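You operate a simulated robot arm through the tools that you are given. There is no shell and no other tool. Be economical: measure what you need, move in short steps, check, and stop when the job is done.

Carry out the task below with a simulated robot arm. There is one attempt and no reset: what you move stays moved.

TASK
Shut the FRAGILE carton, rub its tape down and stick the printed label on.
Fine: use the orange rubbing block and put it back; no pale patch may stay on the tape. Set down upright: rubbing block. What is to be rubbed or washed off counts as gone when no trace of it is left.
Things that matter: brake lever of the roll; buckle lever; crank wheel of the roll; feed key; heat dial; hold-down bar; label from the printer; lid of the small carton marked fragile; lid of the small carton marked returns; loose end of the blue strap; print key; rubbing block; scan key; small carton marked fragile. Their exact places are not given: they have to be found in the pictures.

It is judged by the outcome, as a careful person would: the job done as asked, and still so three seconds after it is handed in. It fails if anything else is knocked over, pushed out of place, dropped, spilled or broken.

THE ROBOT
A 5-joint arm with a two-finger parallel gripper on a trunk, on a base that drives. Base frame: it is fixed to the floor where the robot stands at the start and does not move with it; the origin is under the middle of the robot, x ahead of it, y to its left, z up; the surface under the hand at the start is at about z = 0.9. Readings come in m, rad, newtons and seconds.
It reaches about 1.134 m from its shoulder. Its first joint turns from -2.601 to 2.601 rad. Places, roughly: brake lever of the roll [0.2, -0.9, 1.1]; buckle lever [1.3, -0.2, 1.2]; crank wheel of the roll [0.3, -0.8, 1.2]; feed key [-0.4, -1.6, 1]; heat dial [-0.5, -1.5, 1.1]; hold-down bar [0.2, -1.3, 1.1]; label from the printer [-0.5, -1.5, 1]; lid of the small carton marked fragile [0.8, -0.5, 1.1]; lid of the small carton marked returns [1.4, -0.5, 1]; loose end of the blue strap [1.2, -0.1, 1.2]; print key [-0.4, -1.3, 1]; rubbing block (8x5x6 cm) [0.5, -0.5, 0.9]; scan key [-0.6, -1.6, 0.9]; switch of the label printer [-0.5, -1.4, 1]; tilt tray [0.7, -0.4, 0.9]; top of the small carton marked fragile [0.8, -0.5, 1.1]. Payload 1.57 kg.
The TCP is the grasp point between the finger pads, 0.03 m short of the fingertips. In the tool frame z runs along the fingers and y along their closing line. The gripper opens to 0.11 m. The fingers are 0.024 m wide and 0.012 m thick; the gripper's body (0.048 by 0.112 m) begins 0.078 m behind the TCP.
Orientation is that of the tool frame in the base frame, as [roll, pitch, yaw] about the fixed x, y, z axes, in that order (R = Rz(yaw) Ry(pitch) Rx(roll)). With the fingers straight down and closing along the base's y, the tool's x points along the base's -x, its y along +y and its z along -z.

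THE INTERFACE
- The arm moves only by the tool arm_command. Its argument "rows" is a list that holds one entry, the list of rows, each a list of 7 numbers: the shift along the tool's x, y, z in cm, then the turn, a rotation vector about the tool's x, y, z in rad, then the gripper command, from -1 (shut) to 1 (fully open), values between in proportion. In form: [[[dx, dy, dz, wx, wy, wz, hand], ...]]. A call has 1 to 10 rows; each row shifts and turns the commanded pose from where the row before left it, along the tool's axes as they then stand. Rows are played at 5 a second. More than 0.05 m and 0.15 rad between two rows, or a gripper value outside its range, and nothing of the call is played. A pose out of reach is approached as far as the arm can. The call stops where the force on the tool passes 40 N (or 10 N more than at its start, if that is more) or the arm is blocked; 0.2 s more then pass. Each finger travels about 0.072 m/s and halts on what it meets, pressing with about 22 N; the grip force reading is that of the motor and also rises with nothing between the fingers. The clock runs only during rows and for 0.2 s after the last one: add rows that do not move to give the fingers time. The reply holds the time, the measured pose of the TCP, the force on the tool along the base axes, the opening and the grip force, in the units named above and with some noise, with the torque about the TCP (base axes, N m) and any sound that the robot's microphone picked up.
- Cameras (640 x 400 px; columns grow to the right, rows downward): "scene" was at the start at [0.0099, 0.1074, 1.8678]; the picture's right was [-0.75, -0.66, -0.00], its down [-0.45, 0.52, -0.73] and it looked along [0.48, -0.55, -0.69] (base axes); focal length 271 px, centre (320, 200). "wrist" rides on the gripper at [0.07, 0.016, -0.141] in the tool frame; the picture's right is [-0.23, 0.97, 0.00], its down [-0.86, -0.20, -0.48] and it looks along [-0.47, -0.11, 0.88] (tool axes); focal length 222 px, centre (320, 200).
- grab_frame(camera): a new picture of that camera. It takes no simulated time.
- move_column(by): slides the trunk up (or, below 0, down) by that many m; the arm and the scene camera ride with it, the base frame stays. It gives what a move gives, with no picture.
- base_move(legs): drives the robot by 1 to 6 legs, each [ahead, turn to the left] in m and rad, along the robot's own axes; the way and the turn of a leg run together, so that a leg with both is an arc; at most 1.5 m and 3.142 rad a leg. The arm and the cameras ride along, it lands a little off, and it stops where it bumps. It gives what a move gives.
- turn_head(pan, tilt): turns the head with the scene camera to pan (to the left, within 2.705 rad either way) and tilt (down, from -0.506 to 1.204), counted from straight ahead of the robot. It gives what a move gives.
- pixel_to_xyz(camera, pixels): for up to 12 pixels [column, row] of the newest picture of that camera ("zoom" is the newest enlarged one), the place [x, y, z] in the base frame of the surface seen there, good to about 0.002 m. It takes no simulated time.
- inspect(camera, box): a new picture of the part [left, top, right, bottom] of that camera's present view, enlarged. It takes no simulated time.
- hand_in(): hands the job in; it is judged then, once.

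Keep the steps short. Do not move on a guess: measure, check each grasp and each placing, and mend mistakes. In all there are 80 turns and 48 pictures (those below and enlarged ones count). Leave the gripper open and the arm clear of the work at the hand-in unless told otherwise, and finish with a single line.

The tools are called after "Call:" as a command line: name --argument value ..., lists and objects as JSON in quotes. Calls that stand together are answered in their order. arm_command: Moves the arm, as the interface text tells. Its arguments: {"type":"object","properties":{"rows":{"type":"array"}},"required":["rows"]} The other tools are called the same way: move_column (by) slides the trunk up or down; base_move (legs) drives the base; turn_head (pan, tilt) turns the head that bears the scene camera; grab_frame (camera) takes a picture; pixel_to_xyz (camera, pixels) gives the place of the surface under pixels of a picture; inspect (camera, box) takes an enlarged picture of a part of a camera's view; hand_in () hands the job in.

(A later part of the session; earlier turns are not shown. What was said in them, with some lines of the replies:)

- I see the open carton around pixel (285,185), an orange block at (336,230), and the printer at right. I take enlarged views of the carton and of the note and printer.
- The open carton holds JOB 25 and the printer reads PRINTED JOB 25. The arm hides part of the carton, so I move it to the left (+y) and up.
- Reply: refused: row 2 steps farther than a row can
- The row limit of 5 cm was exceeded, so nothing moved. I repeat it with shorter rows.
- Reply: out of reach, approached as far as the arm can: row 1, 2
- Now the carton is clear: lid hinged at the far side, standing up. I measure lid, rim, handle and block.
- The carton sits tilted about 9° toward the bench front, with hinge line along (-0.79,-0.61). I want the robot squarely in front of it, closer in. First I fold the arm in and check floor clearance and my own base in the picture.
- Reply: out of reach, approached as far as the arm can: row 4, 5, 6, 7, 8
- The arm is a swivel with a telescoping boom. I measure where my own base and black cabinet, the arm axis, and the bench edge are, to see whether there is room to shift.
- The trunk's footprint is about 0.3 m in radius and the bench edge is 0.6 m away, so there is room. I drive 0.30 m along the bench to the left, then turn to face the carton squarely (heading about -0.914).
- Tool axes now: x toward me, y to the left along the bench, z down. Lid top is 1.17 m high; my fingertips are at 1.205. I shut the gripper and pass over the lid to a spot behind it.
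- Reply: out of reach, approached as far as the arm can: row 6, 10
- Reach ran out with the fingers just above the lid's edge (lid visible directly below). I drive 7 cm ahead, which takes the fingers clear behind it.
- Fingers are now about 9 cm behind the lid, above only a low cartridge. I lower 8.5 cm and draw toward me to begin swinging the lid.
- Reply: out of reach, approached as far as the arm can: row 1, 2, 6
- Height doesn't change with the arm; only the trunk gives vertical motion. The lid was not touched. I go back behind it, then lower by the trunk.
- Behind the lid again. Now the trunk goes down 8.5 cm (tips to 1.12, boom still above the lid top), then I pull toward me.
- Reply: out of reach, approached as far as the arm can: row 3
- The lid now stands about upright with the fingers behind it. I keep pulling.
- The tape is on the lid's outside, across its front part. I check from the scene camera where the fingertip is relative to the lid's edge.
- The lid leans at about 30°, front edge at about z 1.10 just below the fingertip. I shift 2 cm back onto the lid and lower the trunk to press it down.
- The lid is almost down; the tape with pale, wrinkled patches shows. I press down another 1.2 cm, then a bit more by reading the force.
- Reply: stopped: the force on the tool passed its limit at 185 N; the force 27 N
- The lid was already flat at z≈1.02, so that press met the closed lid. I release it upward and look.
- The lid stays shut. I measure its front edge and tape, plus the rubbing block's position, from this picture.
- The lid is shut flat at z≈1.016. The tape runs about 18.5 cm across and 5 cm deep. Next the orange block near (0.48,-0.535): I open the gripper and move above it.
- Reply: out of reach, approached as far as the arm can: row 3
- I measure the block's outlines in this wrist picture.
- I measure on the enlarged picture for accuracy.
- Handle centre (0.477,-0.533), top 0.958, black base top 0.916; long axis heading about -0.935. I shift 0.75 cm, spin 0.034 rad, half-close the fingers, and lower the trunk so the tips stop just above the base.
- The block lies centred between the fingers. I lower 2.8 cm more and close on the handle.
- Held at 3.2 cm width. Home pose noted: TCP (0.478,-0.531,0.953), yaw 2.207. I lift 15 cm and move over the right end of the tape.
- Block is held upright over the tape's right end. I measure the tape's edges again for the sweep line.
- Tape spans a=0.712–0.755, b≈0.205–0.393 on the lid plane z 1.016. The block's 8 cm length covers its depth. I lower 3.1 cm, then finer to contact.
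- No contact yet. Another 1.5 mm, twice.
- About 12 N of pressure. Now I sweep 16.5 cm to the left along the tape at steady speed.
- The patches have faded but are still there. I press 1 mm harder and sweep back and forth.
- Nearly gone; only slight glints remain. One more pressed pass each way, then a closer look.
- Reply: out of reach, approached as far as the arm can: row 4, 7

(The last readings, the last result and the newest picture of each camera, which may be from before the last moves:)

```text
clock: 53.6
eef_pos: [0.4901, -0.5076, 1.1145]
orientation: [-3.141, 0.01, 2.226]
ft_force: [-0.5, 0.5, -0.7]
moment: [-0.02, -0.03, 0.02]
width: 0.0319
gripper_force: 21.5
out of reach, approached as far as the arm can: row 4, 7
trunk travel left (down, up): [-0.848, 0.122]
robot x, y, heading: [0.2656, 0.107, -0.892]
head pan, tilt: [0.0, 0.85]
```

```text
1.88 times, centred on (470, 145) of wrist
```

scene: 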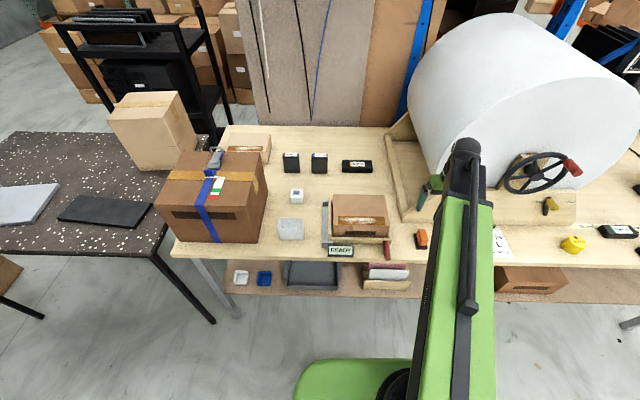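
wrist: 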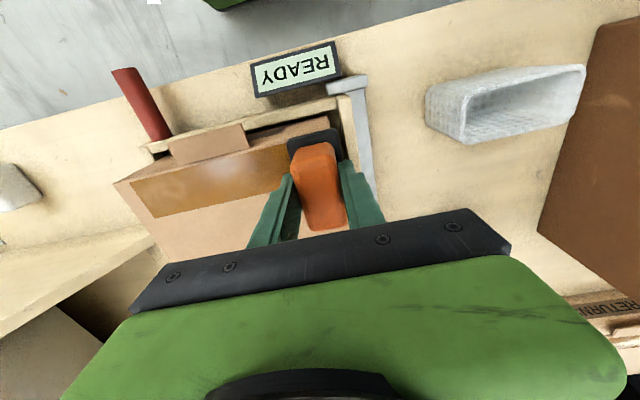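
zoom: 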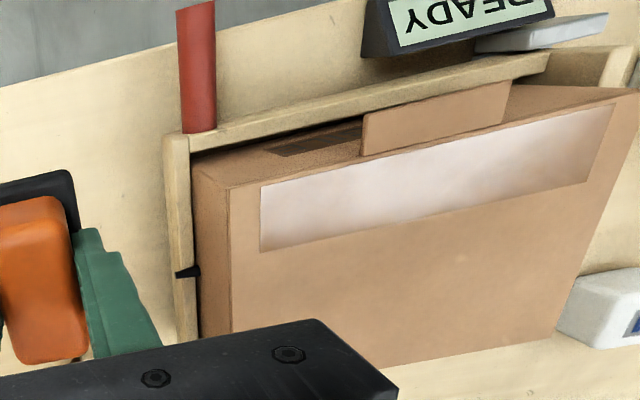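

No wrinkles visible at this angle, only a mirror sheen. I check with the scene camera, which sees no sheen.

Call:
inspect --camera "scene" --box '[300, 170, 420, 270]'

```text
4.00 times, centred on (360, 220) of scene
```

zoom: 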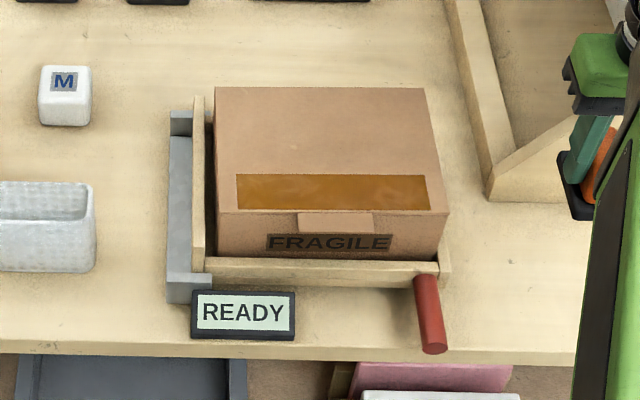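

The tape looks amber throughout, with perhaps faint lighter spots. One tighter look.

Call:
inspect --camera "scene" --box '[340, 205, 390, 236]'

```text
12.80 times, centred on (365, 220) of scene
```

zoom: 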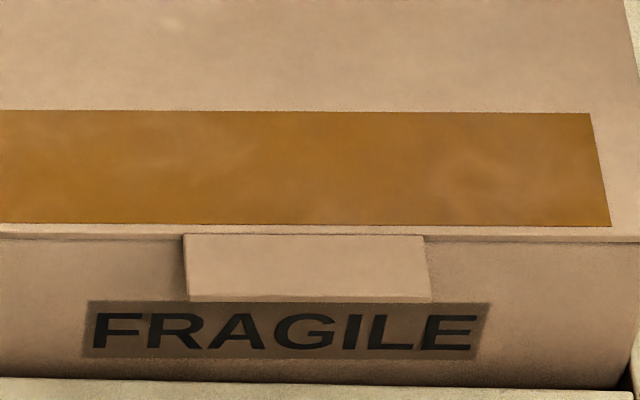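

Smooth, but with faint clouding. To be safe I give it one more firm double pass.

Call:
arm_command --rows '[[[-1, 3.6, 0, 0, 0, 0, -1], [-1, 3.6, 0, 0, 0, 0, -1], [-1, 3.6, 0, 0, 0, 0, -1], [-1.2, 3.5, 0, 0, 0, 0, -1], [0, 0, 0, 0, 0, 0, -1]]]'

Call:
move_column --by -0.047

Call:
move_column --by -0.004

```text
clock: 54.8
eef_pos: [0.6294, -0.4527, 1.115]
orientation: [-3.141, 0.01, 2.226]
ft_force: [-1.2, 0.2, -0.7]
moment: [-0.01, -0.01, 0.0]
width: 0.0317
gripper_force: 21.7
trunk travel left (down, up): [-0.848, 0.122]
robot x, y, heading: [0.2707, 0.1046, -0.891]
head pan, tilt: [0.0, 0.85]
```

```text
clock: 55.7
eef_pos: [0.629, -0.4536, 1.0681]
orientation: [-3.141, 0.012, 2.228]
ft_force: [0.0, -0.1, -1.4]
moment: [-0.01, -0.02, -0.01]
width: 0.0319
gripper_force: 21.8
trunk travel left (down, up): [-0.801, 0.169]
robot x, y, heading: [0.2711, 0.1063, -0.889]
head pan, tilt: [0.0, 0.85]
```

```text
clock: 56.3
eef_pos: [0.6296, -0.4537, 1.0655]
orientation: [-3.141, 0.012, 2.229]
ft_force: [1.6, -3.2, 15.3]
moment: [-0.12, -0.17, -0.01]
width: 0.0317
gripper_force: 22.0
trunk travel left (down, up): [-0.797, 0.173]
robot x, y, heading: [0.267, 0.1034, -0.893]
head pan, tilt: [0.0, 0.85]
```

About 16 N. Sweep left and back, the return 0.6 cm nearer to the lid's front.

Call:
arm_command --rows '[[[0, 2, 0, 0, 0, 0, -1], [0, 2, 0, 0, 0, 0, -1], [0, 2, 0, 0, 0, 0, -1], [0, 2, 0, 0, 0, 0, -1], [0, 2, 0, 0, 0, 0, -1], [0, 2, 0, 0, 0, 0, -1], [0, 2, 0, 0, 0, 0, -1], [0, 2, 0, 0, 0, 0, -1], [0, 0.5, 0, 0, 0, 0, -1]]]'

Call:
arm_command --rows '[[[0.6, 0, 0, 0, 0, 0, -1], [0, -2.1, 0, 0, 0, 0, -1], [0, -2, 0, 0, 0, 0, -1], [0, -2, 0, 0, 0, 0, -1], [0, -2, 0, 0, 0, 0, -1], [0, -2, 0, 0, 0, 0, -1], [0, -2, 0, 0, 0, 0, -1], [0, -2, 0, 0, 0, 0, -1], [0, -2, 0, 0, 0, 0, -1], [0, -0.3, 0, 0, 0, 0, -1]]]'

Call:
move_column --by 0.04

```text
clock: 58.3
eef_pos: [0.7597, -0.3528, 1.0645]
orientation: [-3.141, 0.01, 2.225]
ft_force: [-3.6, -2.2, 8.2]
moment: [-0.09, 0.07, 0.02]
width: 0.0319
gripper_force: 22.2
trunk travel left (down, up): [-0.797, 0.173]
robot x, y, heading: [0.2627, 0.106, -0.892]
head pan, tilt: [0.0, 0.85]
```

```text
clock: 60.5
eef_pos: [0.6274, -0.445, 1.0643]
orientation: [-3.141, 0.01, 2.227]
ft_force: [1.5, 1.8, 6.9]
moment: [0.13, -0.14, 0.01]
width: 0.0316
gripper_force: 22.0
trunk travel left (down, up): [-0.797, 0.173]
robot x, y, heading: [0.2683, 0.1057, -0.897]
head pan, tilt: [0.0, 0.85]
```

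```text
clock: 61.3
eef_pos: [0.625, -0.4459, 1.1034]
orientation: [3.141, 0.009, 2.227]
ft_force: [0.5, -0.6, -0.5]
moment: [0.05, -0.01, -0.01]
width: 0.0315
gripper_force: 21.6
trunk travel left (down, up): [-0.837, 0.133]
robot x, y, heading: [0.2668, 0.1077, -0.892]
head pan, tilt: [0.0, 0.85]
```

Now back to the block's home spot.

Call:
arm_command --rows '[[[0.5, -4.2, 0, 0, 0, 0, -1], [0.6, -4.2, 0, 0, 0, 0, -1], [0.6, -4.2, 0, 0, 0, 0, -1], [0.5, -4.3, 0, 0, 0, 0.02, -1], [0, 0, 0, 0, 0, 0, -1]]]'

Call:
inspect --camera "scene" --box '[330, 200, 410, 250]'

Call:
grab_frame --camera "wrist"

```text
clock: 62.5
eef_pos: [0.4796, -0.5303, 1.1057]
orientation: [-3.141, 0.012, 2.209]
ft_force: [-0.2, 1.0, -0.8]
moment: [0.02, 0.0, 0.0]
width: 0.0317
gripper_force: 21.8
out of reach, approached as far as the arm can: row 2
trunk travel left (down, up): [-0.837, 0.133]
robot x, y, heading: [0.2687, 0.1062, -0.896]
head pan, tilt: [0.0, 0.85]
```

```text
8.00 times, centred on (370, 225) of scene
```

zoom: 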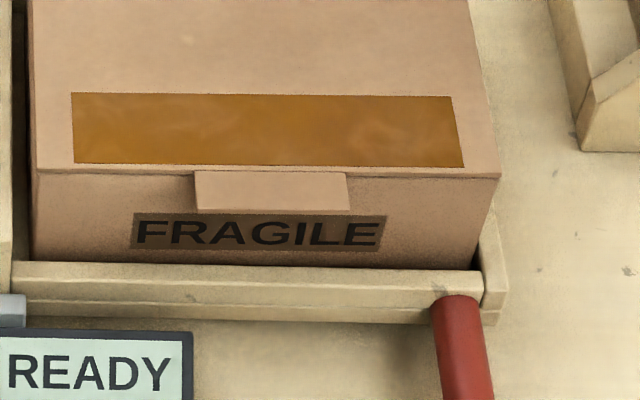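

```text
16 pictures are left
```

wrist: 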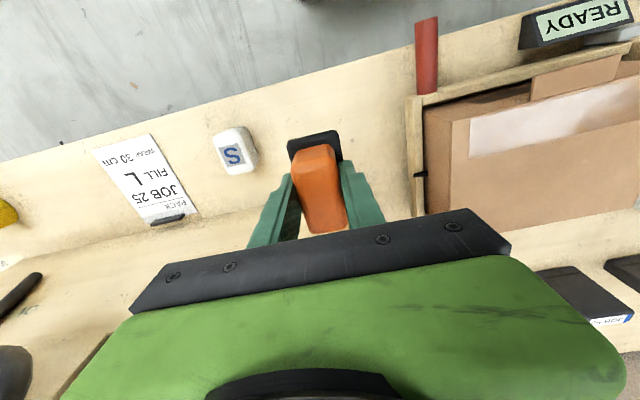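

Unchanged by further rubbing, so that is the tape's own texture. Lowering the block home: 15.1 cm, then fine.

Call:
move_column --by -0.151

Call:
move_column --by -0.002

Call:
move_column --by -0.001

```text
clock: 64.2
eef_pos: [0.479, -0.5297, 0.9541]
orientation: [-3.142, 0.01, 2.208]
ft_force: [-0.4, -0.1, -1.3]
moment: [-0.03, -0.01, -0.02]
width: 0.0317
gripper_force: 21.9
trunk travel left (down, up): [-0.686, 0.284]
robot x, y, heading: [0.2637, 0.106, -0.894]
head pan, tilt: [0.0, 0.85]
```

```text
clock: 64.8
eef_pos: [0.4782, -0.5306, 0.9503]
orientation: [-3.141, 0.009, 2.207]
ft_force: [0.2, 0.4, -1.2]
moment: [-0.03, -0.01, 0.02]
width: 0.0317
gripper_force: 22.2
trunk travel left (down, up): [-0.684, 0.286]
robot x, y, heading: [0.268, 0.1054, -0.896]
head pan, tilt: [0.0, 0.85]
```

```text
clock: 65.3
eef_pos: [0.4787, -0.5291, 0.9505]
orientation: [-3.141, 0.011, 2.209]
ft_force: [1.2, -2.5, 7.3]
moment: [0.12, 0.12, 0.04]
width: 0.0316
gripper_force: 22.2
trunk travel left (down, up): [-0.683, 0.287]
robot x, y, heading: [0.2661, 0.1045, -0.889]
head pan, tilt: [0.0, 0.85]
```

The block stands on the bench (7 N). I open the fingers partly and raise the trunk.

Call:
arm_command --rows '[[[0, 0, 0, 0, 0, 0, 0.1], [0, 0, 0, 0, 0, 0, 0.3], [0, 0, 0, 0, 0, 0, 0.3], [0, 0, 0, 0, 0, 0, 0.3]]]'

Call:
move_column --by 0.285

Call:
turn_head --pan -0.75 --tilt 0.65

Call:
grab_frame --camera "scene"

```text
clock: 66.3
eef_pos: [0.4796, -0.5296, 0.9498]
orientation: [-3.141, 0.011, 2.208]
ft_force: [0.3, 0.7, 0.4]
moment: [0.0, 0.01, 0.03]
width: 0.0715
gripper_force: 0.1
trunk travel left (down, up): [-0.683, 0.287]
robot x, y, heading: [0.2665, 0.104, -0.894]
head pan, tilt: [0.0, 0.85]
```

```text
clock: 69.2
eef_pos: [0.4796, -0.5308, 1.2352]
orientation: [-3.141, 0.012, 2.209]
ft_force: [0.1, -0.9, -1.0]
moment: [0.0, 0.01, 0.02]
width: 0.0714
gripper_force: 0.0
trunk travel left (down, up): [-0.968, 0.002]
robot x, y, heading: [0.2668, 0.1047, -0.892]
head pan, tilt: [0.0, 0.85]
```

```text
clock: 70.2
eef_pos: [0.4796, -0.5297, 1.2354]
orientation: [-3.14, 0.011, 2.207]
ft_force: [-1.4, 0.6, -0.3]
moment: [0.0, 0.0, 0.02]
width: 0.0717
gripper_force: 0.0
trunk travel left (down, up): [-0.968, 0.002]
robot x, y, heading: [0.2652, 0.1048, -0.893]
head pan, tilt: [-0.75, 0.649]
```

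```text
15 pictures are left
```

scene: 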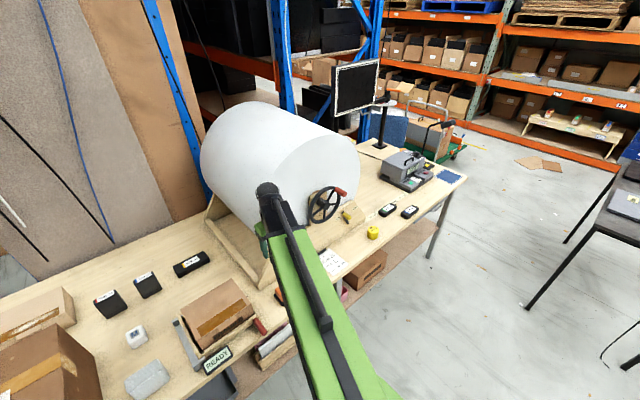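

The block is back and the carton is shut. I measure the printer and label from here with an enlargement, then drive.

Call:
inspect --camera "scene" --box '[370, 140, 470, 202]'

Call:
arm_command --rows '[[[4, 0, 0, 0, 0, 0, 0.3], [3, 0, 0, 0, 0, 0, 0.3]]]'

```text
6.40 times, centred on (420, 171) of scene
```

zoom: 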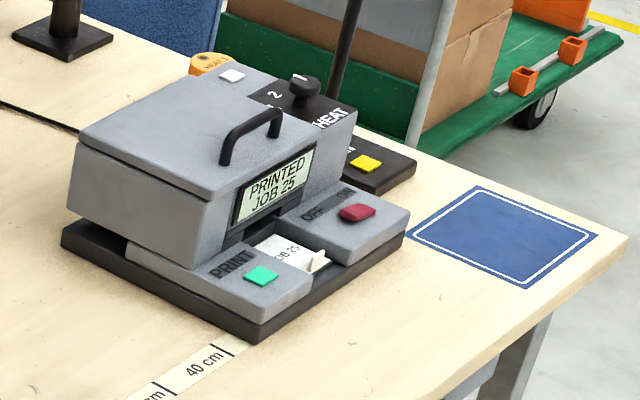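

```text
clock: 70.8
eef_pos: [0.4381, -0.4715, 1.2353]
orientation: [-3.141, 0.011, 2.209]
ft_force: [0.7, 0.1, 0.0]
moment: [0.0, 0.01, -0.01]
width: 0.0715
gripper_force: 0.2
trunk travel left (down, up): [-0.968, 0.002]
robot x, y, heading: [0.2678, 0.1095, -0.891]
head pan, tilt: [-0.75, 0.649]
```

The label lies in the slot with a small tab at its front. I measure it and the tall parts of the printer.

Call:
pixel_to_xyz --camera "zoom" --pixels '[[317, 255], [310, 268], [285, 252], [265, 240], [262, 275], [356, 213], [255, 120], [140, 190], [305, 85], [367, 162], [245, 335], [395, 235]]'

Call:
base_move --legs '[[0, -1.57], [1.5, 0]]'

```text
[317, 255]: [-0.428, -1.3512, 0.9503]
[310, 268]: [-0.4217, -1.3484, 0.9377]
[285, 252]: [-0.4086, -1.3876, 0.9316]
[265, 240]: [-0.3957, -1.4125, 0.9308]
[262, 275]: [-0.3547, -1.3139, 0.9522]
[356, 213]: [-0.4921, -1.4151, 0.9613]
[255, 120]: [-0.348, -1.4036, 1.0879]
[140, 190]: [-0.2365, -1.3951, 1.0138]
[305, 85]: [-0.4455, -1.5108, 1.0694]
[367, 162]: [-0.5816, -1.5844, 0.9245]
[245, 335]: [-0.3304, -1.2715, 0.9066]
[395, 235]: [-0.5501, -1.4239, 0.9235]
```

```text
clock: 81.9
eef_pos: [-1.4271, -1.0282, 1.2349]
orientation: [-3.141, 0.008, 0.668]
ft_force: [-0.6, 0.6, 0.4]
moment: [0.02, -0.05, 0.02]
width: 0.0716
gripper_force: 0.1
trunk travel left (down, up): [-0.968, 0.002]
robot x, y, heading: [-0.8525, -0.8414, -2.43]
head pan, tilt: [-0.75, 0.649]
```

Base now faces along the bench with the label straight to its left. I turn left to face it.

Call:
base_move --legs '[[0, 1.515]]'

Call:
turn_head --pan 0.0 --tilt 0.85

Call:
grab_frame --camera "scene"

```text
clock: 86.0
eef_pos: [-0.7001, -1.4223, 1.2368]
orientation: [-3.14, 0.007, 2.178]
ft_force: [-0.2, 0.6, 0.8]
moment: [-0.03, 0.06, 0.03]
width: 0.0717
gripper_force: 0.0
trunk travel left (down, up): [-0.968, 0.002]
robot x, y, heading: [-0.8224, -0.8126, -0.937]
head pan, tilt: [-0.75, 0.649]
```

```text
clock: 87.1
eef_pos: [-0.7022, -1.4237, 1.2346]
orientation: [3.14, 0.011, 2.176]
ft_force: [0.4, -0.2, -0.1]
moment: [-0.01, -0.04, -0.03]
width: 0.0716
gripper_force: 0.1
trunk travel left (down, up): [-0.968, 0.002]
robot x, y, heading: [-0.8241, -0.8159, -0.935]
head pan, tilt: [0.0, 0.85]
```

```text
13 pictures are left
```

scene: 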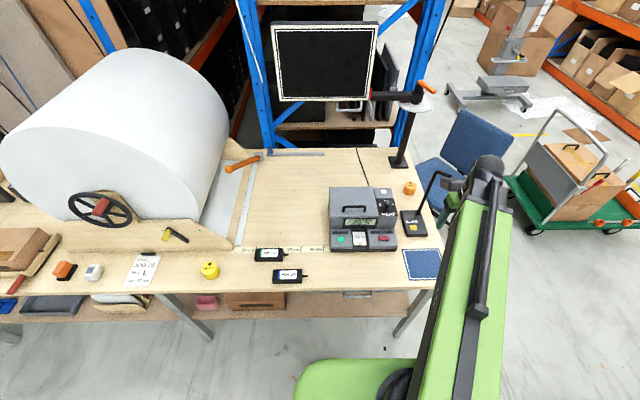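

A black angled bar (scan stand) rises near the gripper. I measure it, the label, and its tab before moving.

Call:
pixel_to_xyz --camera "scene" --pixels '[[438, 174], [428, 190], [412, 222], [447, 178], [420, 90], [410, 97], [353, 212], [370, 205]]'

Call:
inspect --camera "scene" --box '[325, 180, 405, 255]'

```text
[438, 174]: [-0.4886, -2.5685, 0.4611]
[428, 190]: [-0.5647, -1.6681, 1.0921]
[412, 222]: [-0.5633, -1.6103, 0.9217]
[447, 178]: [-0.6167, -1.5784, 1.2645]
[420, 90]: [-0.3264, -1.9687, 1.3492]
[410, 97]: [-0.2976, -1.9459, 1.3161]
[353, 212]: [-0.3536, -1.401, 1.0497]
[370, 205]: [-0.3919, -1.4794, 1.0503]
```

```text
5.33 times, centred on (365, 218) of scene
```

zoom: 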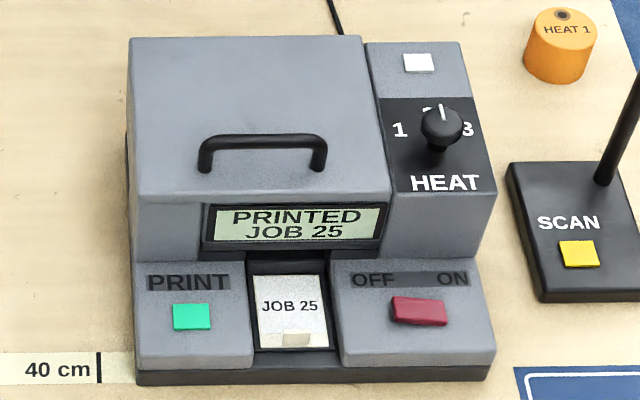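

I measure label corners and the tab on the enlargement.

Call:
pixel_to_xyz --camera "zoom" --pixels '[[262, 280], [318, 280], [262, 342], [324, 342], [285, 336], [309, 336], [285, 345], [309, 345], [240, 345], [345, 345], [290, 305], [296, 362]]'

Call:
arm_command --rows '[[[0, 4.5, 0, 0, 0, -0.05, 0.3], [0, 4.5, 0, 0, 0, 0, 0.3], [0, 4.5, 0, 0, 0, 0, 0.3], [0, 4.5, 0, 0, 0, 0, 0.3], [0, 4.5, 0, 0, 0, 0, 0.3], [0, 3, 0, 0, 0, 0, 0.3]]]'

Call:
grab_frame --camera "wrist"

```text
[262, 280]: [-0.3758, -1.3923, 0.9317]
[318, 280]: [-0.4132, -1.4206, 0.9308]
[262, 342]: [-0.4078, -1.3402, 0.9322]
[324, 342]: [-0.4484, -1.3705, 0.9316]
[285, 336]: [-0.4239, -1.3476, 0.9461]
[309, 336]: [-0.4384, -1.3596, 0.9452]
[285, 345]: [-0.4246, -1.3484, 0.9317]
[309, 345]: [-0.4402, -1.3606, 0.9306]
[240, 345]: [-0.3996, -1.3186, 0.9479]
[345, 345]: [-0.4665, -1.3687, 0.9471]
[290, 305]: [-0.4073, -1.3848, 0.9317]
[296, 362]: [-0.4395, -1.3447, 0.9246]
```

```text
clock: 88.5
eef_pos: [-0.4879, -1.2833, 1.2352]
orientation: [-3.141, 0.01, 2.228]
ft_force: [-0.4, 0.8, 0.8]
moment: [0.0, 0.0, -0.03]
width: 0.0714
gripper_force: 0.1
out of reach, approached as far as the arm can: row 4, 5
trunk travel left (down, up): [-0.968, 0.002]
robot x, y, heading: [-0.8218, -0.8174, -0.934]
head pan, tilt: [0.0, 0.85]
```

```text
11 pictures are left
```

wrist: 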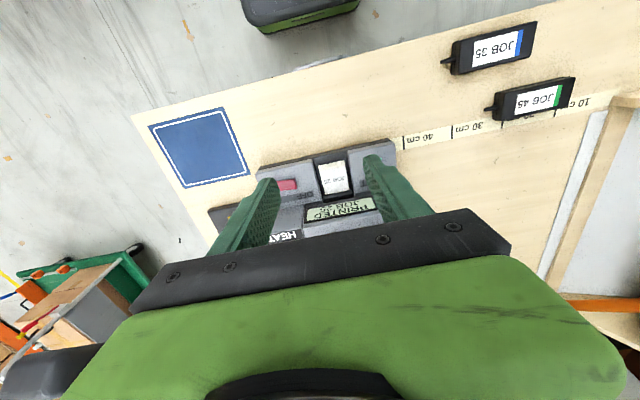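

The tab stands upright at the label's front edge, centre (-0.432,-1.354), 2 cm wide, top ≈0.949, label surface at 0.9315. I'll grip it across its thickness, so I spin the gripper 90°.

Call:
arm_command --rows '[[[0, 0, 0, 0, 0, 0.15, 0], [0, 0, 0, 0, 0, 0.15, 0], [0, 0, 0, 0, 0, 0.15, 0], [0, 0, 0, 0, 0, 0.15, -0.2], [0, 0, 0, 0, 0, 0.15, -0.2], [0, 0, 0, 0, 0, 0.15, -0.2], [0, 0, 0, 0, 0, 0.15, -0.2], [0, 0, 0, 0, 0, 0.15, -0.2], [0, 0, 0, 0, 0, 0.15, -0.2], [0, 0, 0, 0, 0, 0.15, -0.2]]]'

Call:
arm_command --rows '[[[0, 0, 0, 0, 0, 0.078, -0.2], [0, 0, 0, 0, 0, 0, -0.2]]]'

```text
clock: 90.7
eef_pos: [-0.4906, -1.2861, 1.2359]
orientation: [3.135, 0.0, 0.724]
ft_force: [-0.2, -0.4, 0.3]
moment: [-0.04, 0.02, 0.0]
width: 0.044
gripper_force: 0.1
trunk travel left (down, up): [-0.968, 0.002]
robot x, y, heading: [-0.8183, -0.8137, -0.934]
head pan, tilt: [0.0, 0.85]
```

```text
clock: 91.3
eef_pos: [-0.4907, -1.2867, 1.2345]
orientation: [3.133, 0.0, 0.648]
ft_force: [0.3, 0.1, 0.1]
moment: [0.02, 0.0, 0.01]
width: 0.0439
gripper_force: 0.0
trunk travel left (down, up): [-0.968, 0.002]
robot x, y, heading: [-0.8235, -0.8144, -0.93]
head pan, tilt: [0.0, 0.85]
```

I move 8.9 cm outward over the tab and lower 20 cm (tips to about 1.0), then look.

Call:
arm_command --rows '[[[0.3, 4.5, 0, 0, 0, 0, -0.2], [0.3, 4.4, 0, 0, 0, 0, -0.2], [0, 0, 0, 0, 0, 0, -0.2]]]'

Call:
move_column --by -0.2

Call:
grab_frame --camera "wrist"

```text
clock: 92.1
eef_pos: [-0.4318, -1.3526, 1.236]
orientation: [3.131, 0.0, 0.649]
ft_force: [0.4, 1.0, 0.0]
moment: [-0.03, -0.03, -0.02]
width: 0.0441
gripper_force: 0.1
trunk travel left (down, up): [-0.968, 0.002]
robot x, y, heading: [-0.8204, -0.8141, -0.929]
head pan, tilt: [0.0, 0.85]
```

```text
clock: 94.3
eef_pos: [-0.4319, -1.3521, 1.0339]
orientation: [3.13, -0.001, 0.648]
ft_force: [-0.7, -0.3, -0.4]
moment: [-0.02, 0.03, 0.03]
width: 0.044
gripper_force: 0.2
trunk travel left (down, up): [-0.768, 0.202]
robot x, y, heading: [-0.8214, -0.8126, -0.933]
head pan, tilt: [0.0, 0.85]
```

```text
10 pictures are left
```

wrist: 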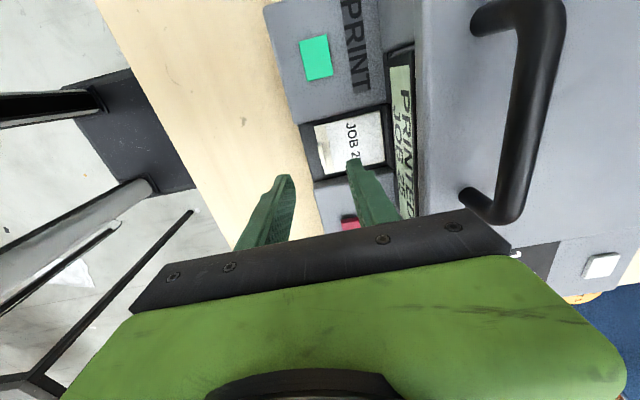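

The printer's handle looks close to the gripper's body. I measure its nearest edge and the lid's front edge.

Call:
pixel_to_xyz --camera "wrist" --pixels '[[485, 208], [505, 215], [530, 130], [480, 25], [420, 120], [430, 200], [412, 150], [322, 150], [328, 160], [350, 170], [395, 130], [465, 195]]'

```text
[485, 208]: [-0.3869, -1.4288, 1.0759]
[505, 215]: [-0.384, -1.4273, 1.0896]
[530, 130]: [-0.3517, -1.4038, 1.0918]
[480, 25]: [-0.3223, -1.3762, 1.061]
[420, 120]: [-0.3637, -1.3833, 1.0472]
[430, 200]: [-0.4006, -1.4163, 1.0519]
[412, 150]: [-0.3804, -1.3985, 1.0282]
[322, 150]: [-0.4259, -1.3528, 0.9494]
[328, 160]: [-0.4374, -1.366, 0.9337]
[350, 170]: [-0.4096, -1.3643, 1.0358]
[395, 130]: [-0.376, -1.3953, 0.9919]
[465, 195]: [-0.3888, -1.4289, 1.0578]
```

Clearance to the printer's front is about 1 cm and 3 cm to the handle; enough. I lower in two steps to tip height 0.938.

Call:
move_column --by -0.04

Call:
move_column --by -0.026

Call:
arm_command --rows '[[[0, 0, 0, 0, 0, 0, -1], [0, 0, 0, 0, 0, 0, -1], [0, 0, 0, 0, 0, 0, -1], [0, 0, 0, 0, 0, 0, -1]]]'

Call:
grab_frame --camera "wrist"

```text
clock: 95.1
eef_pos: [-0.4319, -1.3528, 0.9954]
orientation: [3.13, 0.0, 0.651]
ft_force: [0.1, 0.4, -0.1]
moment: [0.0, -0.01, 0.01]
width: 0.0442
gripper_force: 0.1
trunk travel left (down, up): [-0.728, 0.242]
robot x, y, heading: [-0.823, -0.8133, -0.936]
head pan, tilt: [0.0, 0.85]
```

```text
clock: 95.8
eef_pos: [-0.4318, -1.3522, 0.9686]
orientation: [3.131, -0.001, 0.65]
ft_force: [0.2, 0.1, -0.8]
moment: [0.02, -0.07, 0.03]
width: 0.044
gripper_force: 0.0
trunk travel left (down, up): [-0.702, 0.268]
robot x, y, heading: [-0.819, -0.8143, -0.934]
head pan, tilt: [0.0, 0.85]
```

```text
clock: 96.8
eef_pos: [-0.4314, -1.3521, 0.9696]
orientation: [3.131, 0.001, 0.648]
ft_force: [-0.2, 0.3, 0.3]
moment: [-0.01, 0.0, 0.0]
width: 0.0023
gripper_force: 22.0
trunk travel left (down, up): [-0.702, 0.268]
robot x, y, heading: [-0.8234, -0.8157, -0.931]
head pan, tilt: [0.0, 0.85]
```

```text
9 pictures are left
```

wrist: 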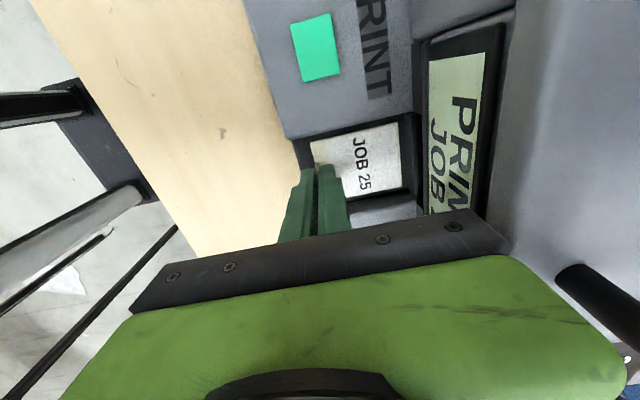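

Fingers stopped at 2.3 mm, so the tab is between them. I lift 3 cm and check that the label comes along.

Call:
move_column --by 0.03

Call:
grab_frame --camera "wrist"

```text
clock: 97.6
eef_pos: [-0.4314, -1.3511, 0.999]
orientation: [3.131, 0.0, 0.65]
ft_force: [0.3, -0.1, -0.9]
moment: [-0.01, 0.01, 0.0]
width: 0.0024
gripper_force: 21.9
trunk travel left (down, up): [-0.732, 0.238]
robot x, y, heading: [-0.8219, -0.8136, -0.933]
head pan, tilt: [0.0, 0.85]
```

```text
8 pictures are left
```

wrist: 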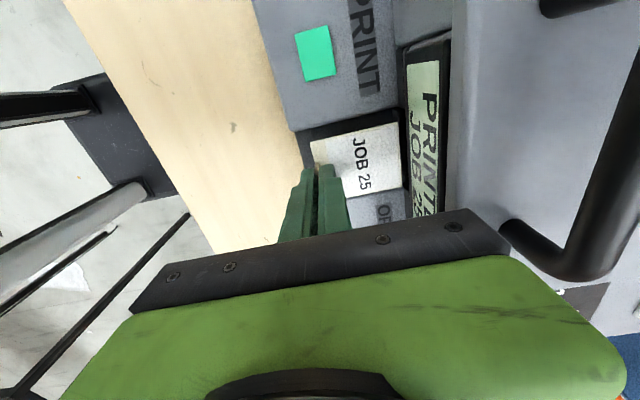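

The label came up with the fingers (same spot in the picture while the printer dropped away). I draw it straight back 6 cm away from the display, then raise.

Call:
arm_command --rows '[[[0, -2, 0, 0, 0, 0, -1], [0, -2, 0, 0, 0, 0, -1], [0, -2, 0, 0, 0, 0, -1], [0, 0, 0, 0, 0, 0, -1]]]'

Call:
move_column --by 0.236

Call:
arm_command --rows '[[[0, -4, 0, 0, 0, 0, -1], [0, -4, 0, 0, 0, 0, -1], [-2, -1, 0, 0, 0, 0, -1]]]'

```text
clock: 98.6
eef_pos: [-0.4682, -1.3054, 0.9998]
orientation: [3.13, -0.001, 0.649]
ft_force: [0.1, -0.6, -0.3]
moment: [-0.01, -0.02, 0.0]
width: 0.002
gripper_force: 21.2
trunk travel left (down, up): [-0.732, 0.238]
robot x, y, heading: [-0.818, -0.8126, -0.933]
head pan, tilt: [0.0, 0.85]
```

```text
clock: 101.0
eef_pos: [-0.4673, -1.305, 1.236]
orientation: [3.132, 0.002, 0.647]
ft_force: [-0.3, -0.7, -0.3]
moment: [-0.01, 0.0, -0.02]
width: 0.0021
gripper_force: 22.1
trunk travel left (down, up): [-0.968, 0.002]
robot x, y, heading: [-0.8231, -0.8167, -0.935]
head pan, tilt: [0.0, 0.85]
```

```text
clock: 101.8
eef_pos: [-0.5023, -1.2939, 1.2351]
orientation: [3.135, -0.001, 0.649]
ft_force: [-0.4, -0.1, -0.3]
moment: [0.01, -0.01, 0.05]
width: 0.0023
gripper_force: 22.1
out of reach, approached as far as the arm can: row 1, 2, 3
trunk travel left (down, up): [-0.968, 0.002]
robot x, y, heading: [-0.8224, -0.8141, -0.935]
head pan, tilt: [0.0, 0.85]
```

Label is held clear at z 1.2. I turn left along the bench and drive back toward the carton.

Call:
base_move --legs '[[0, 1.655], [1.45, 0]]'

```text
clock: 113.2
eef_pos: [0.7192, 0.5158, 1.2343]
orientation: [3.135, 0.0, 2.299]
ft_force: [1.6, -0.3, 0.0]
moment: [-0.02, 0.03, -0.01]
width: 0.002
gripper_force: 21.8
trunk travel left (down, up): [-0.968, 0.002]
robot x, y, heading: [0.2652, 0.1631, 0.713]
head pan, tilt: [0.0, 0.85]
```

Landed in line with the carton. Now turn back to face it.

Call:
base_move --legs '[[0, -1.65]]'

Call:
grab_frame --camera "scene"

```text
clock: 117.5
eef_pos: [0.5872, -0.3139, 1.2359]
orientation: [3.133, 0.001, 0.659]
ft_force: [0.5, 1.0, 0.0]
moment: [-0.1, 0.07, 0.01]
width: 0.0024
gripper_force: 21.8
trunk travel left (down, up): [-0.968, 0.002]
robot x, y, heading: [0.2291, 0.14, -0.92]
head pan, tilt: [0.0, 0.85]
```

```text
7 pictures are left
```

scene: 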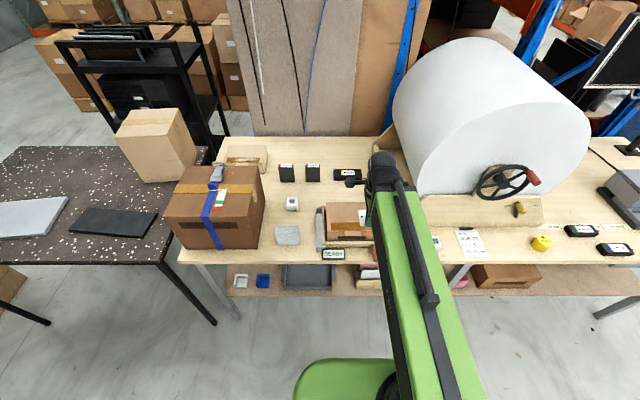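

I move 16.8 cm outward and 2.5 cm left so the label will lie behind the tape, then lower 17 cm and look.

Call:
arm_command --rows '[[[0.6, 4.2, 0, 0, 0, 0, -1], [0.7, 4.2, 0, 0, 0, 0, -1], [0.6, 4.2, 0, 0, 0, 0, -1], [0.65, 4.16, 0, 0, 0, 0, -1], [0, 0, 0, 0, 0, 0, -1]]]'

Call:
move_column --by -0.165

Call:
grab_frame --camera "wrist"

```text
clock: 118.8
eef_pos: [0.7058, -0.4333, 1.2346]
orientation: [3.134, -0.001, 0.66]
ft_force: [-0.5, 0.1, -0.4]
moment: [-0.02, -0.02, -0.03]
width: 0.0021
gripper_force: 22.5
out of reach, approached as far as the arm can: row 2
trunk travel left (down, up): [-0.968, 0.002]
robot x, y, heading: [0.2302, 0.1372, -0.921]
head pan, tilt: [0.0, 0.85]
```

```text
clock: 120.6
eef_pos: [0.7054, -0.4342, 1.0703]
orientation: [3.135, 0.0, 0.66]
ft_force: [1.2, -0.4, 0.1]
moment: [-0.01, 0.0, -0.01]
width: 0.0021
gripper_force: 21.8
trunk travel left (down, up): [-0.803, 0.167]
robot x, y, heading: [0.233, 0.136, -0.92]
head pan, tilt: [0.0, 0.85]
```

```text
6 pictures are left
```

wrist: 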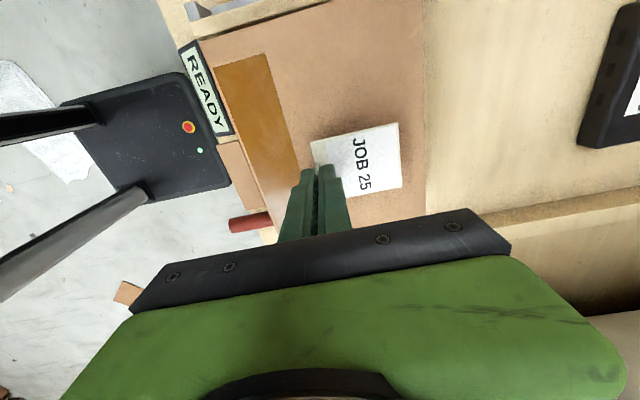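

The label sits over bare lid behind the tape. I lower 1.4 cm, then millimetre steps to contact.

Call:
move_column --by -0.014

Call:
move_column --by -0.0015

Call:
move_column --by -0.001

```text
clock: 121.2
eef_pos: [0.7063, -0.4342, 1.0563]
orientation: [3.135, -0.001, 0.66]
ft_force: [1.0, 0.0, -0.6]
moment: [0.0, 0.02, 0.02]
width: 0.002
gripper_force: 22.0
trunk travel left (down, up): [-0.789, 0.181]
robot x, y, heading: [0.2341, 0.1382, -0.922]
head pan, tilt: [0.0, 0.85]
```

```text
clock: 121.8
eef_pos: [0.7073, -0.4344, 1.0537]
orientation: [3.134, 0.001, 0.66]
ft_force: [-0.2, 0.7, -0.8]
moment: [-0.01, 0.0, -0.02]
width: 0.0022
gripper_force: 21.9
trunk travel left (down, up): [-0.788, 0.182]
robot x, y, heading: [0.2334, 0.1369, -0.924]
head pan, tilt: [0.0, 0.85]
```

```text
clock: 122.3
eef_pos: [0.7062, -0.4347, 1.0541]
orientation: [3.135, -0.001, 0.66]
ft_force: [-0.2, 0.3, 1.2]
moment: [0.01, -0.03, -0.02]
width: 0.0022
gripper_force: 21.4
trunk travel left (down, up): [-0.787, 0.183]
robot x, y, heading: [0.2307, 0.1383, -0.927]
head pan, tilt: [0.0, 0.85]
```

First touch. A further 1 mm at a time to seat it.

Call:
move_column --by -0.001

Call:
move_column --by -0.001

```text
clock: 122.8
eef_pos: [0.7055, -0.4345, 1.0527]
orientation: [3.134, 0.0, 0.661]
ft_force: [2.1, -1.4, 8.0]
moment: [-0.04, -0.06, 0.0]
width: 0.0022
gripper_force: 22.7
trunk travel left (down, up): [-0.786, 0.184]
robot x, y, heading: [0.2318, 0.1391, -0.92]
head pan, tilt: [0.0, 0.85]
```

```text
clock: 123.3
eef_pos: [0.7061, -0.4351, 1.0521]
orientation: [3.131, -0.001, 0.66]
ft_force: [2.5, -2.9, 15.5]
moment: [-0.08, -0.08, -0.02]
width: 0.0021
gripper_force: 22.1
trunk travel left (down, up): [-0.785, 0.185]
robot x, y, heading: [0.2342, 0.1384, -0.919]
head pan, tilt: [0.0, 0.85]
```

15 N on the label. I hold, open the fingers a little, and raise.

Call:
arm_command --rows '[[[0, 0, 0, 0, 0, 0, -1], [0, 0, 0, 0, 0, 0, -1], [0, 0, 0, 0, 0, 0, -0.4], [0, 0, 0, 0, 0, 0, -0.4], [0, 0, 0, 0, 0, 0, -0.4]]]'

Call:
move_column --by 0.06

Call:
grab_frame --camera "wrist"

```text
clock: 124.5
eef_pos: [0.7057, -0.4334, 1.0522]
orientation: [3.135, 0.0, 0.659]
ft_force: [0.4, 0.1, -0.7]
moment: [0.01, -0.02, 0.01]
width: 0.033
gripper_force: 0.0
trunk travel left (down, up): [-0.785, 0.185]
robot x, y, heading: [0.2332, 0.1386, -0.919]
head pan, tilt: [0.0, 0.85]
```

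```text
clock: 125.5
eef_pos: [0.7058, -0.4343, 1.1115]
orientation: [3.134, 0.001, 0.66]
ft_force: [0.7, 1.1, 0.7]
moment: [-0.03, -0.02, 0.02]
width: 0.0328
gripper_force: 0.0
trunk travel left (down, up): [-0.845, 0.125]
robot x, y, heading: [0.2336, 0.1372, -0.923]
head pan, tilt: [0.0, 0.85]
```

```text
5 pictures are left
```

wrist: 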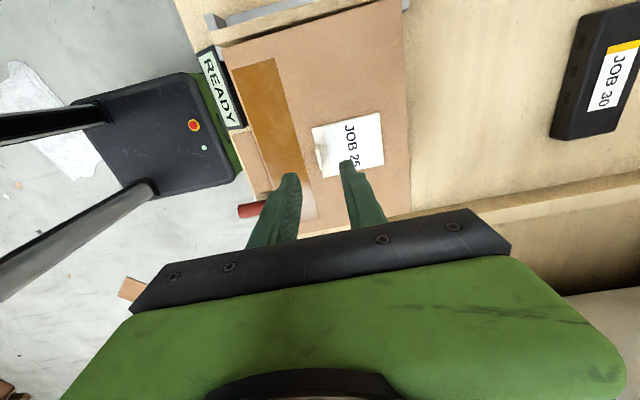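

The label lies on the lid. I check that it is flat, and shut the fingers and move 3.8 cm outward over its middle to press it on.

Call:
pixel_to_xyz --camera "wrist" --pixels '[[325, 130], [376, 118], [380, 160], [330, 172], [321, 155], [300, 60], [400, 60]]'

Call:
arm_command --rows '[[[0, 3.8, 0, 0, 0, 0, -1], [0, 0, 0, 0, 0, 0, -1], [0, 0, 0, 0, 0, 0, -1]]]'

Call:
move_column --by -0.061

```text
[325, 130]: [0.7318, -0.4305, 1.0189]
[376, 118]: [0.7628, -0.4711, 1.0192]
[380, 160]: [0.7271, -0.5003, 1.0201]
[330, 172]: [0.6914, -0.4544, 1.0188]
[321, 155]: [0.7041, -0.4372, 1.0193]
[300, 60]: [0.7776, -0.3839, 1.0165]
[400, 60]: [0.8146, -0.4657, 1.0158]
```

```text
clock: 126.3
eef_pos: [0.7313, -0.4662, 1.1122]
orientation: [3.133, 0.002, 0.661]
ft_force: [-0.4, 0.4, 0.5]
moment: [0.01, -0.01, 0.01]
width: 0.0
gripper_force: 22.1
trunk travel left (down, up): [-0.845, 0.125]
robot x, y, heading: [0.2328, 0.1404, -0.918]
head pan, tilt: [0.0, 0.85]
```

```text
clock: 127.3
eef_pos: [0.7301, -0.4659, 1.0505]
orientation: [3.134, 0.001, 0.66]
ft_force: [-0.3, -0.1, 0.0]
moment: [-0.01, -0.02, -0.01]
width: 0.0
gripper_force: 21.7
trunk travel left (down, up): [-0.784, 0.186]
robot x, y, heading: [0.2356, 0.1389, -0.924]
head pan, tilt: [0.0, 0.85]
```

Label is flat at 1.019 on the lid at 1.016. Millimetre steps to press it.

Call:
move_column --by -0.0015

Call:
move_column --by -0.001

Call:
move_column --by -0.001

```text
clock: 127.8
eef_pos: [0.7319, -0.4654, 1.0494]
orientation: [3.136, -0.001, 0.661]
ft_force: [-0.3, -0.1, 0.1]
moment: [0.01, -0.04, 0.02]
width: 0.0001
gripper_force: 21.1
trunk travel left (down, up): [-0.782, 0.188]
robot x, y, heading: [0.2317, 0.1412, -0.92]
head pan, tilt: [0.0, 0.85]
```

```text
clock: 128.3
eef_pos: [0.7318, -0.4668, 1.048]
orientation: [3.132, 0.0, 0.661]
ft_force: [0.2, 0.0, 0.5]
moment: [-0.03, 0.02, 0.02]
width: 0.0
gripper_force: 21.5
trunk travel left (down, up): [-0.781, 0.189]
robot x, y, heading: [0.2333, 0.14, -0.924]
head pan, tilt: [0.0, 0.85]
```

```text
clock: 128.8
eef_pos: [0.7318, -0.4668, 1.0466]
orientation: [3.135, -0.002, 0.66]
ft_force: [0.1, -2.4, 3.0]
moment: [-0.02, 0.0, 0.04]
width: 0.0001
gripper_force: 20.9
trunk travel left (down, up): [-0.78, 0.19]
robot x, y, heading: [0.2287, 0.1389, -0.924]
head pan, tilt: [0.0, 0.85]
```

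Call:
move_column --by -0.0015

Call:
move_column --by 0.155

Call:
arm_command --rows '[[[0, -4.5, 0, 0, 0, 0, 0], [0, -4.5, 0, 0, 0, 0, 1], [4.5, -2, 0, 0, 0, 0, 1], [4.5, -2, 0, 0, 0, 0, 1], [4.5, 0, 0, 0, 0, 0, 1], [4.5, 0, 0, 0, 0, 0, 1], [4.5, 0, 0, 0, 0, 0, 1], [4.5, 0, 0, 0, 0, 0, 1]]]'

Call:
grab_frame --camera "scene"

```text
clock: 129.3
eef_pos: [0.7311, -0.4672, 1.0464]
orientation: [3.132, 0.0, 0.659]
ft_force: [3.8, -4.0, 17.4]
moment: [-0.17, -0.11, 0.04]
width: 0.0
gripper_force: 21.3
trunk travel left (down, up): [-0.779, 0.191]
robot x, y, heading: [0.2336, 0.1428, -0.916]
head pan, tilt: [0.0, 0.85]
```

```text
clock: 131.1
eef_pos: [0.7314, -0.4668, 1.1997]
orientation: [3.134, 0.001, 0.661]
ft_force: [0.3, 0.0, -1.1]
moment: [-0.04, 0.02, 0.02]
width: 0.0001
gripper_force: 21.5
trunk travel left (down, up): [-0.934, 0.036]
robot x, y, heading: [0.2332, 0.1409, -0.924]
head pan, tilt: [0.0, 0.85]
```

```text
clock: 132.9
eef_pos: [0.8648, -0.1949, 1.2]
orientation: [3.135, -0.001, 0.657]
ft_force: [0.5, -0.2, -0.1]
moment: [0.0, 0.01, -0.02]
width: 0.1101
gripper_force: 0.2
trunk travel left (down, up): [-0.934, 0.036]
robot x, y, heading: [0.2325, 0.1386, -0.922]
head pan, tilt: [0.0, 0.85]
```

```text
4 pictures are left
```

scene: 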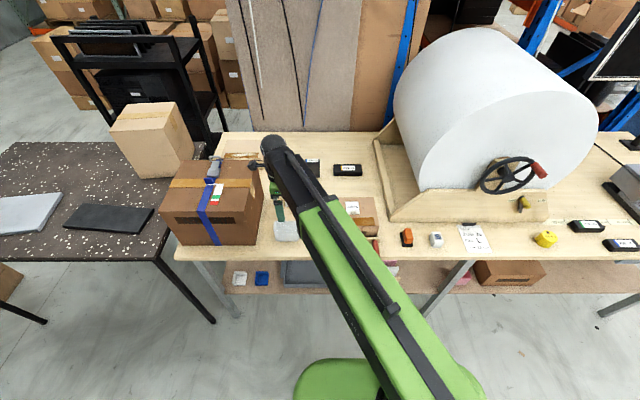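

I draw the arm in and turn the base left so that the boom clears the carton, then check everything.

Call:
arm_command --rows '[[[-1, -4.5, 0, 0, 0, 0, 1], [-1, -4.5, 0, 0, 0, 0, 1], [-1, -4, 0, 0, 0, 0, 1]]]'

Call:
base_move --legs '[[0, 0.8]]'

Call:
turn_head --pan -0.8 --tilt 0.85

Call:
inspect --camera "scene" --box '[270, 140, 450, 270]'

```text
clock: 133.7
eef_pos: [0.7605, -0.1133, 1.2015]
orientation: [3.134, -0.001, 0.659]
ft_force: [-0.9, 0.3, 0.0]
moment: [0.01, 0.0, -0.03]
width: 0.11
gripper_force: 0.0
trunk travel left (down, up): [-0.934, 0.036]
robot x, y, heading: [0.2303, 0.142, -0.922]
head pan, tilt: [0.0, 0.85]
```

```text
clock: 136.2
eef_pos: [0.7791, 0.3473, 1.2011]
orientation: [3.133, 0.0, 1.466]
ft_force: [0.0, 0.5, -0.7]
moment: [-0.03, -0.03, 0.0]
width: 0.1099
gripper_force: 0.1
trunk travel left (down, up): [-0.934, 0.036]
robot x, y, heading: [0.2357, 0.1683, -0.121]
head pan, tilt: [0.0, 0.85]
```

```text
clock: 137.4
eef_pos: [0.7808, 0.3464, 1.2006]
orientation: [3.135, 0.0, 1.466]
ft_force: [0.3, -0.6, -0.3]
moment: [-0.01, 0.0, -0.01]
width: 0.11
gripper_force: 0.1
trunk travel left (down, up): [-0.934, 0.036]
robot x, y, heading: [0.2374, 0.1679, -0.114]
head pan, tilt: [-0.799, 0.85]
```

```text
3.08 times, centred on (360, 205) of scene
```

zoom: 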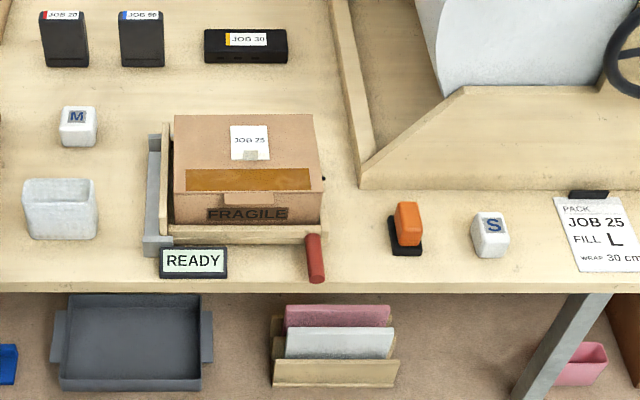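

In the picture the lid is shut, the tape is even, the label is flat on the lid, and the block stands upright in its place. The gripper is open and clear, so I hand in.

Call:
hand_in

```text
The job is handed in.
```

The FRAGILE carton is shut, its tape is rubbed smooth, the JOB 25 label is stuck on the lid behind the tape, and the rubbing block is back upright in its place.
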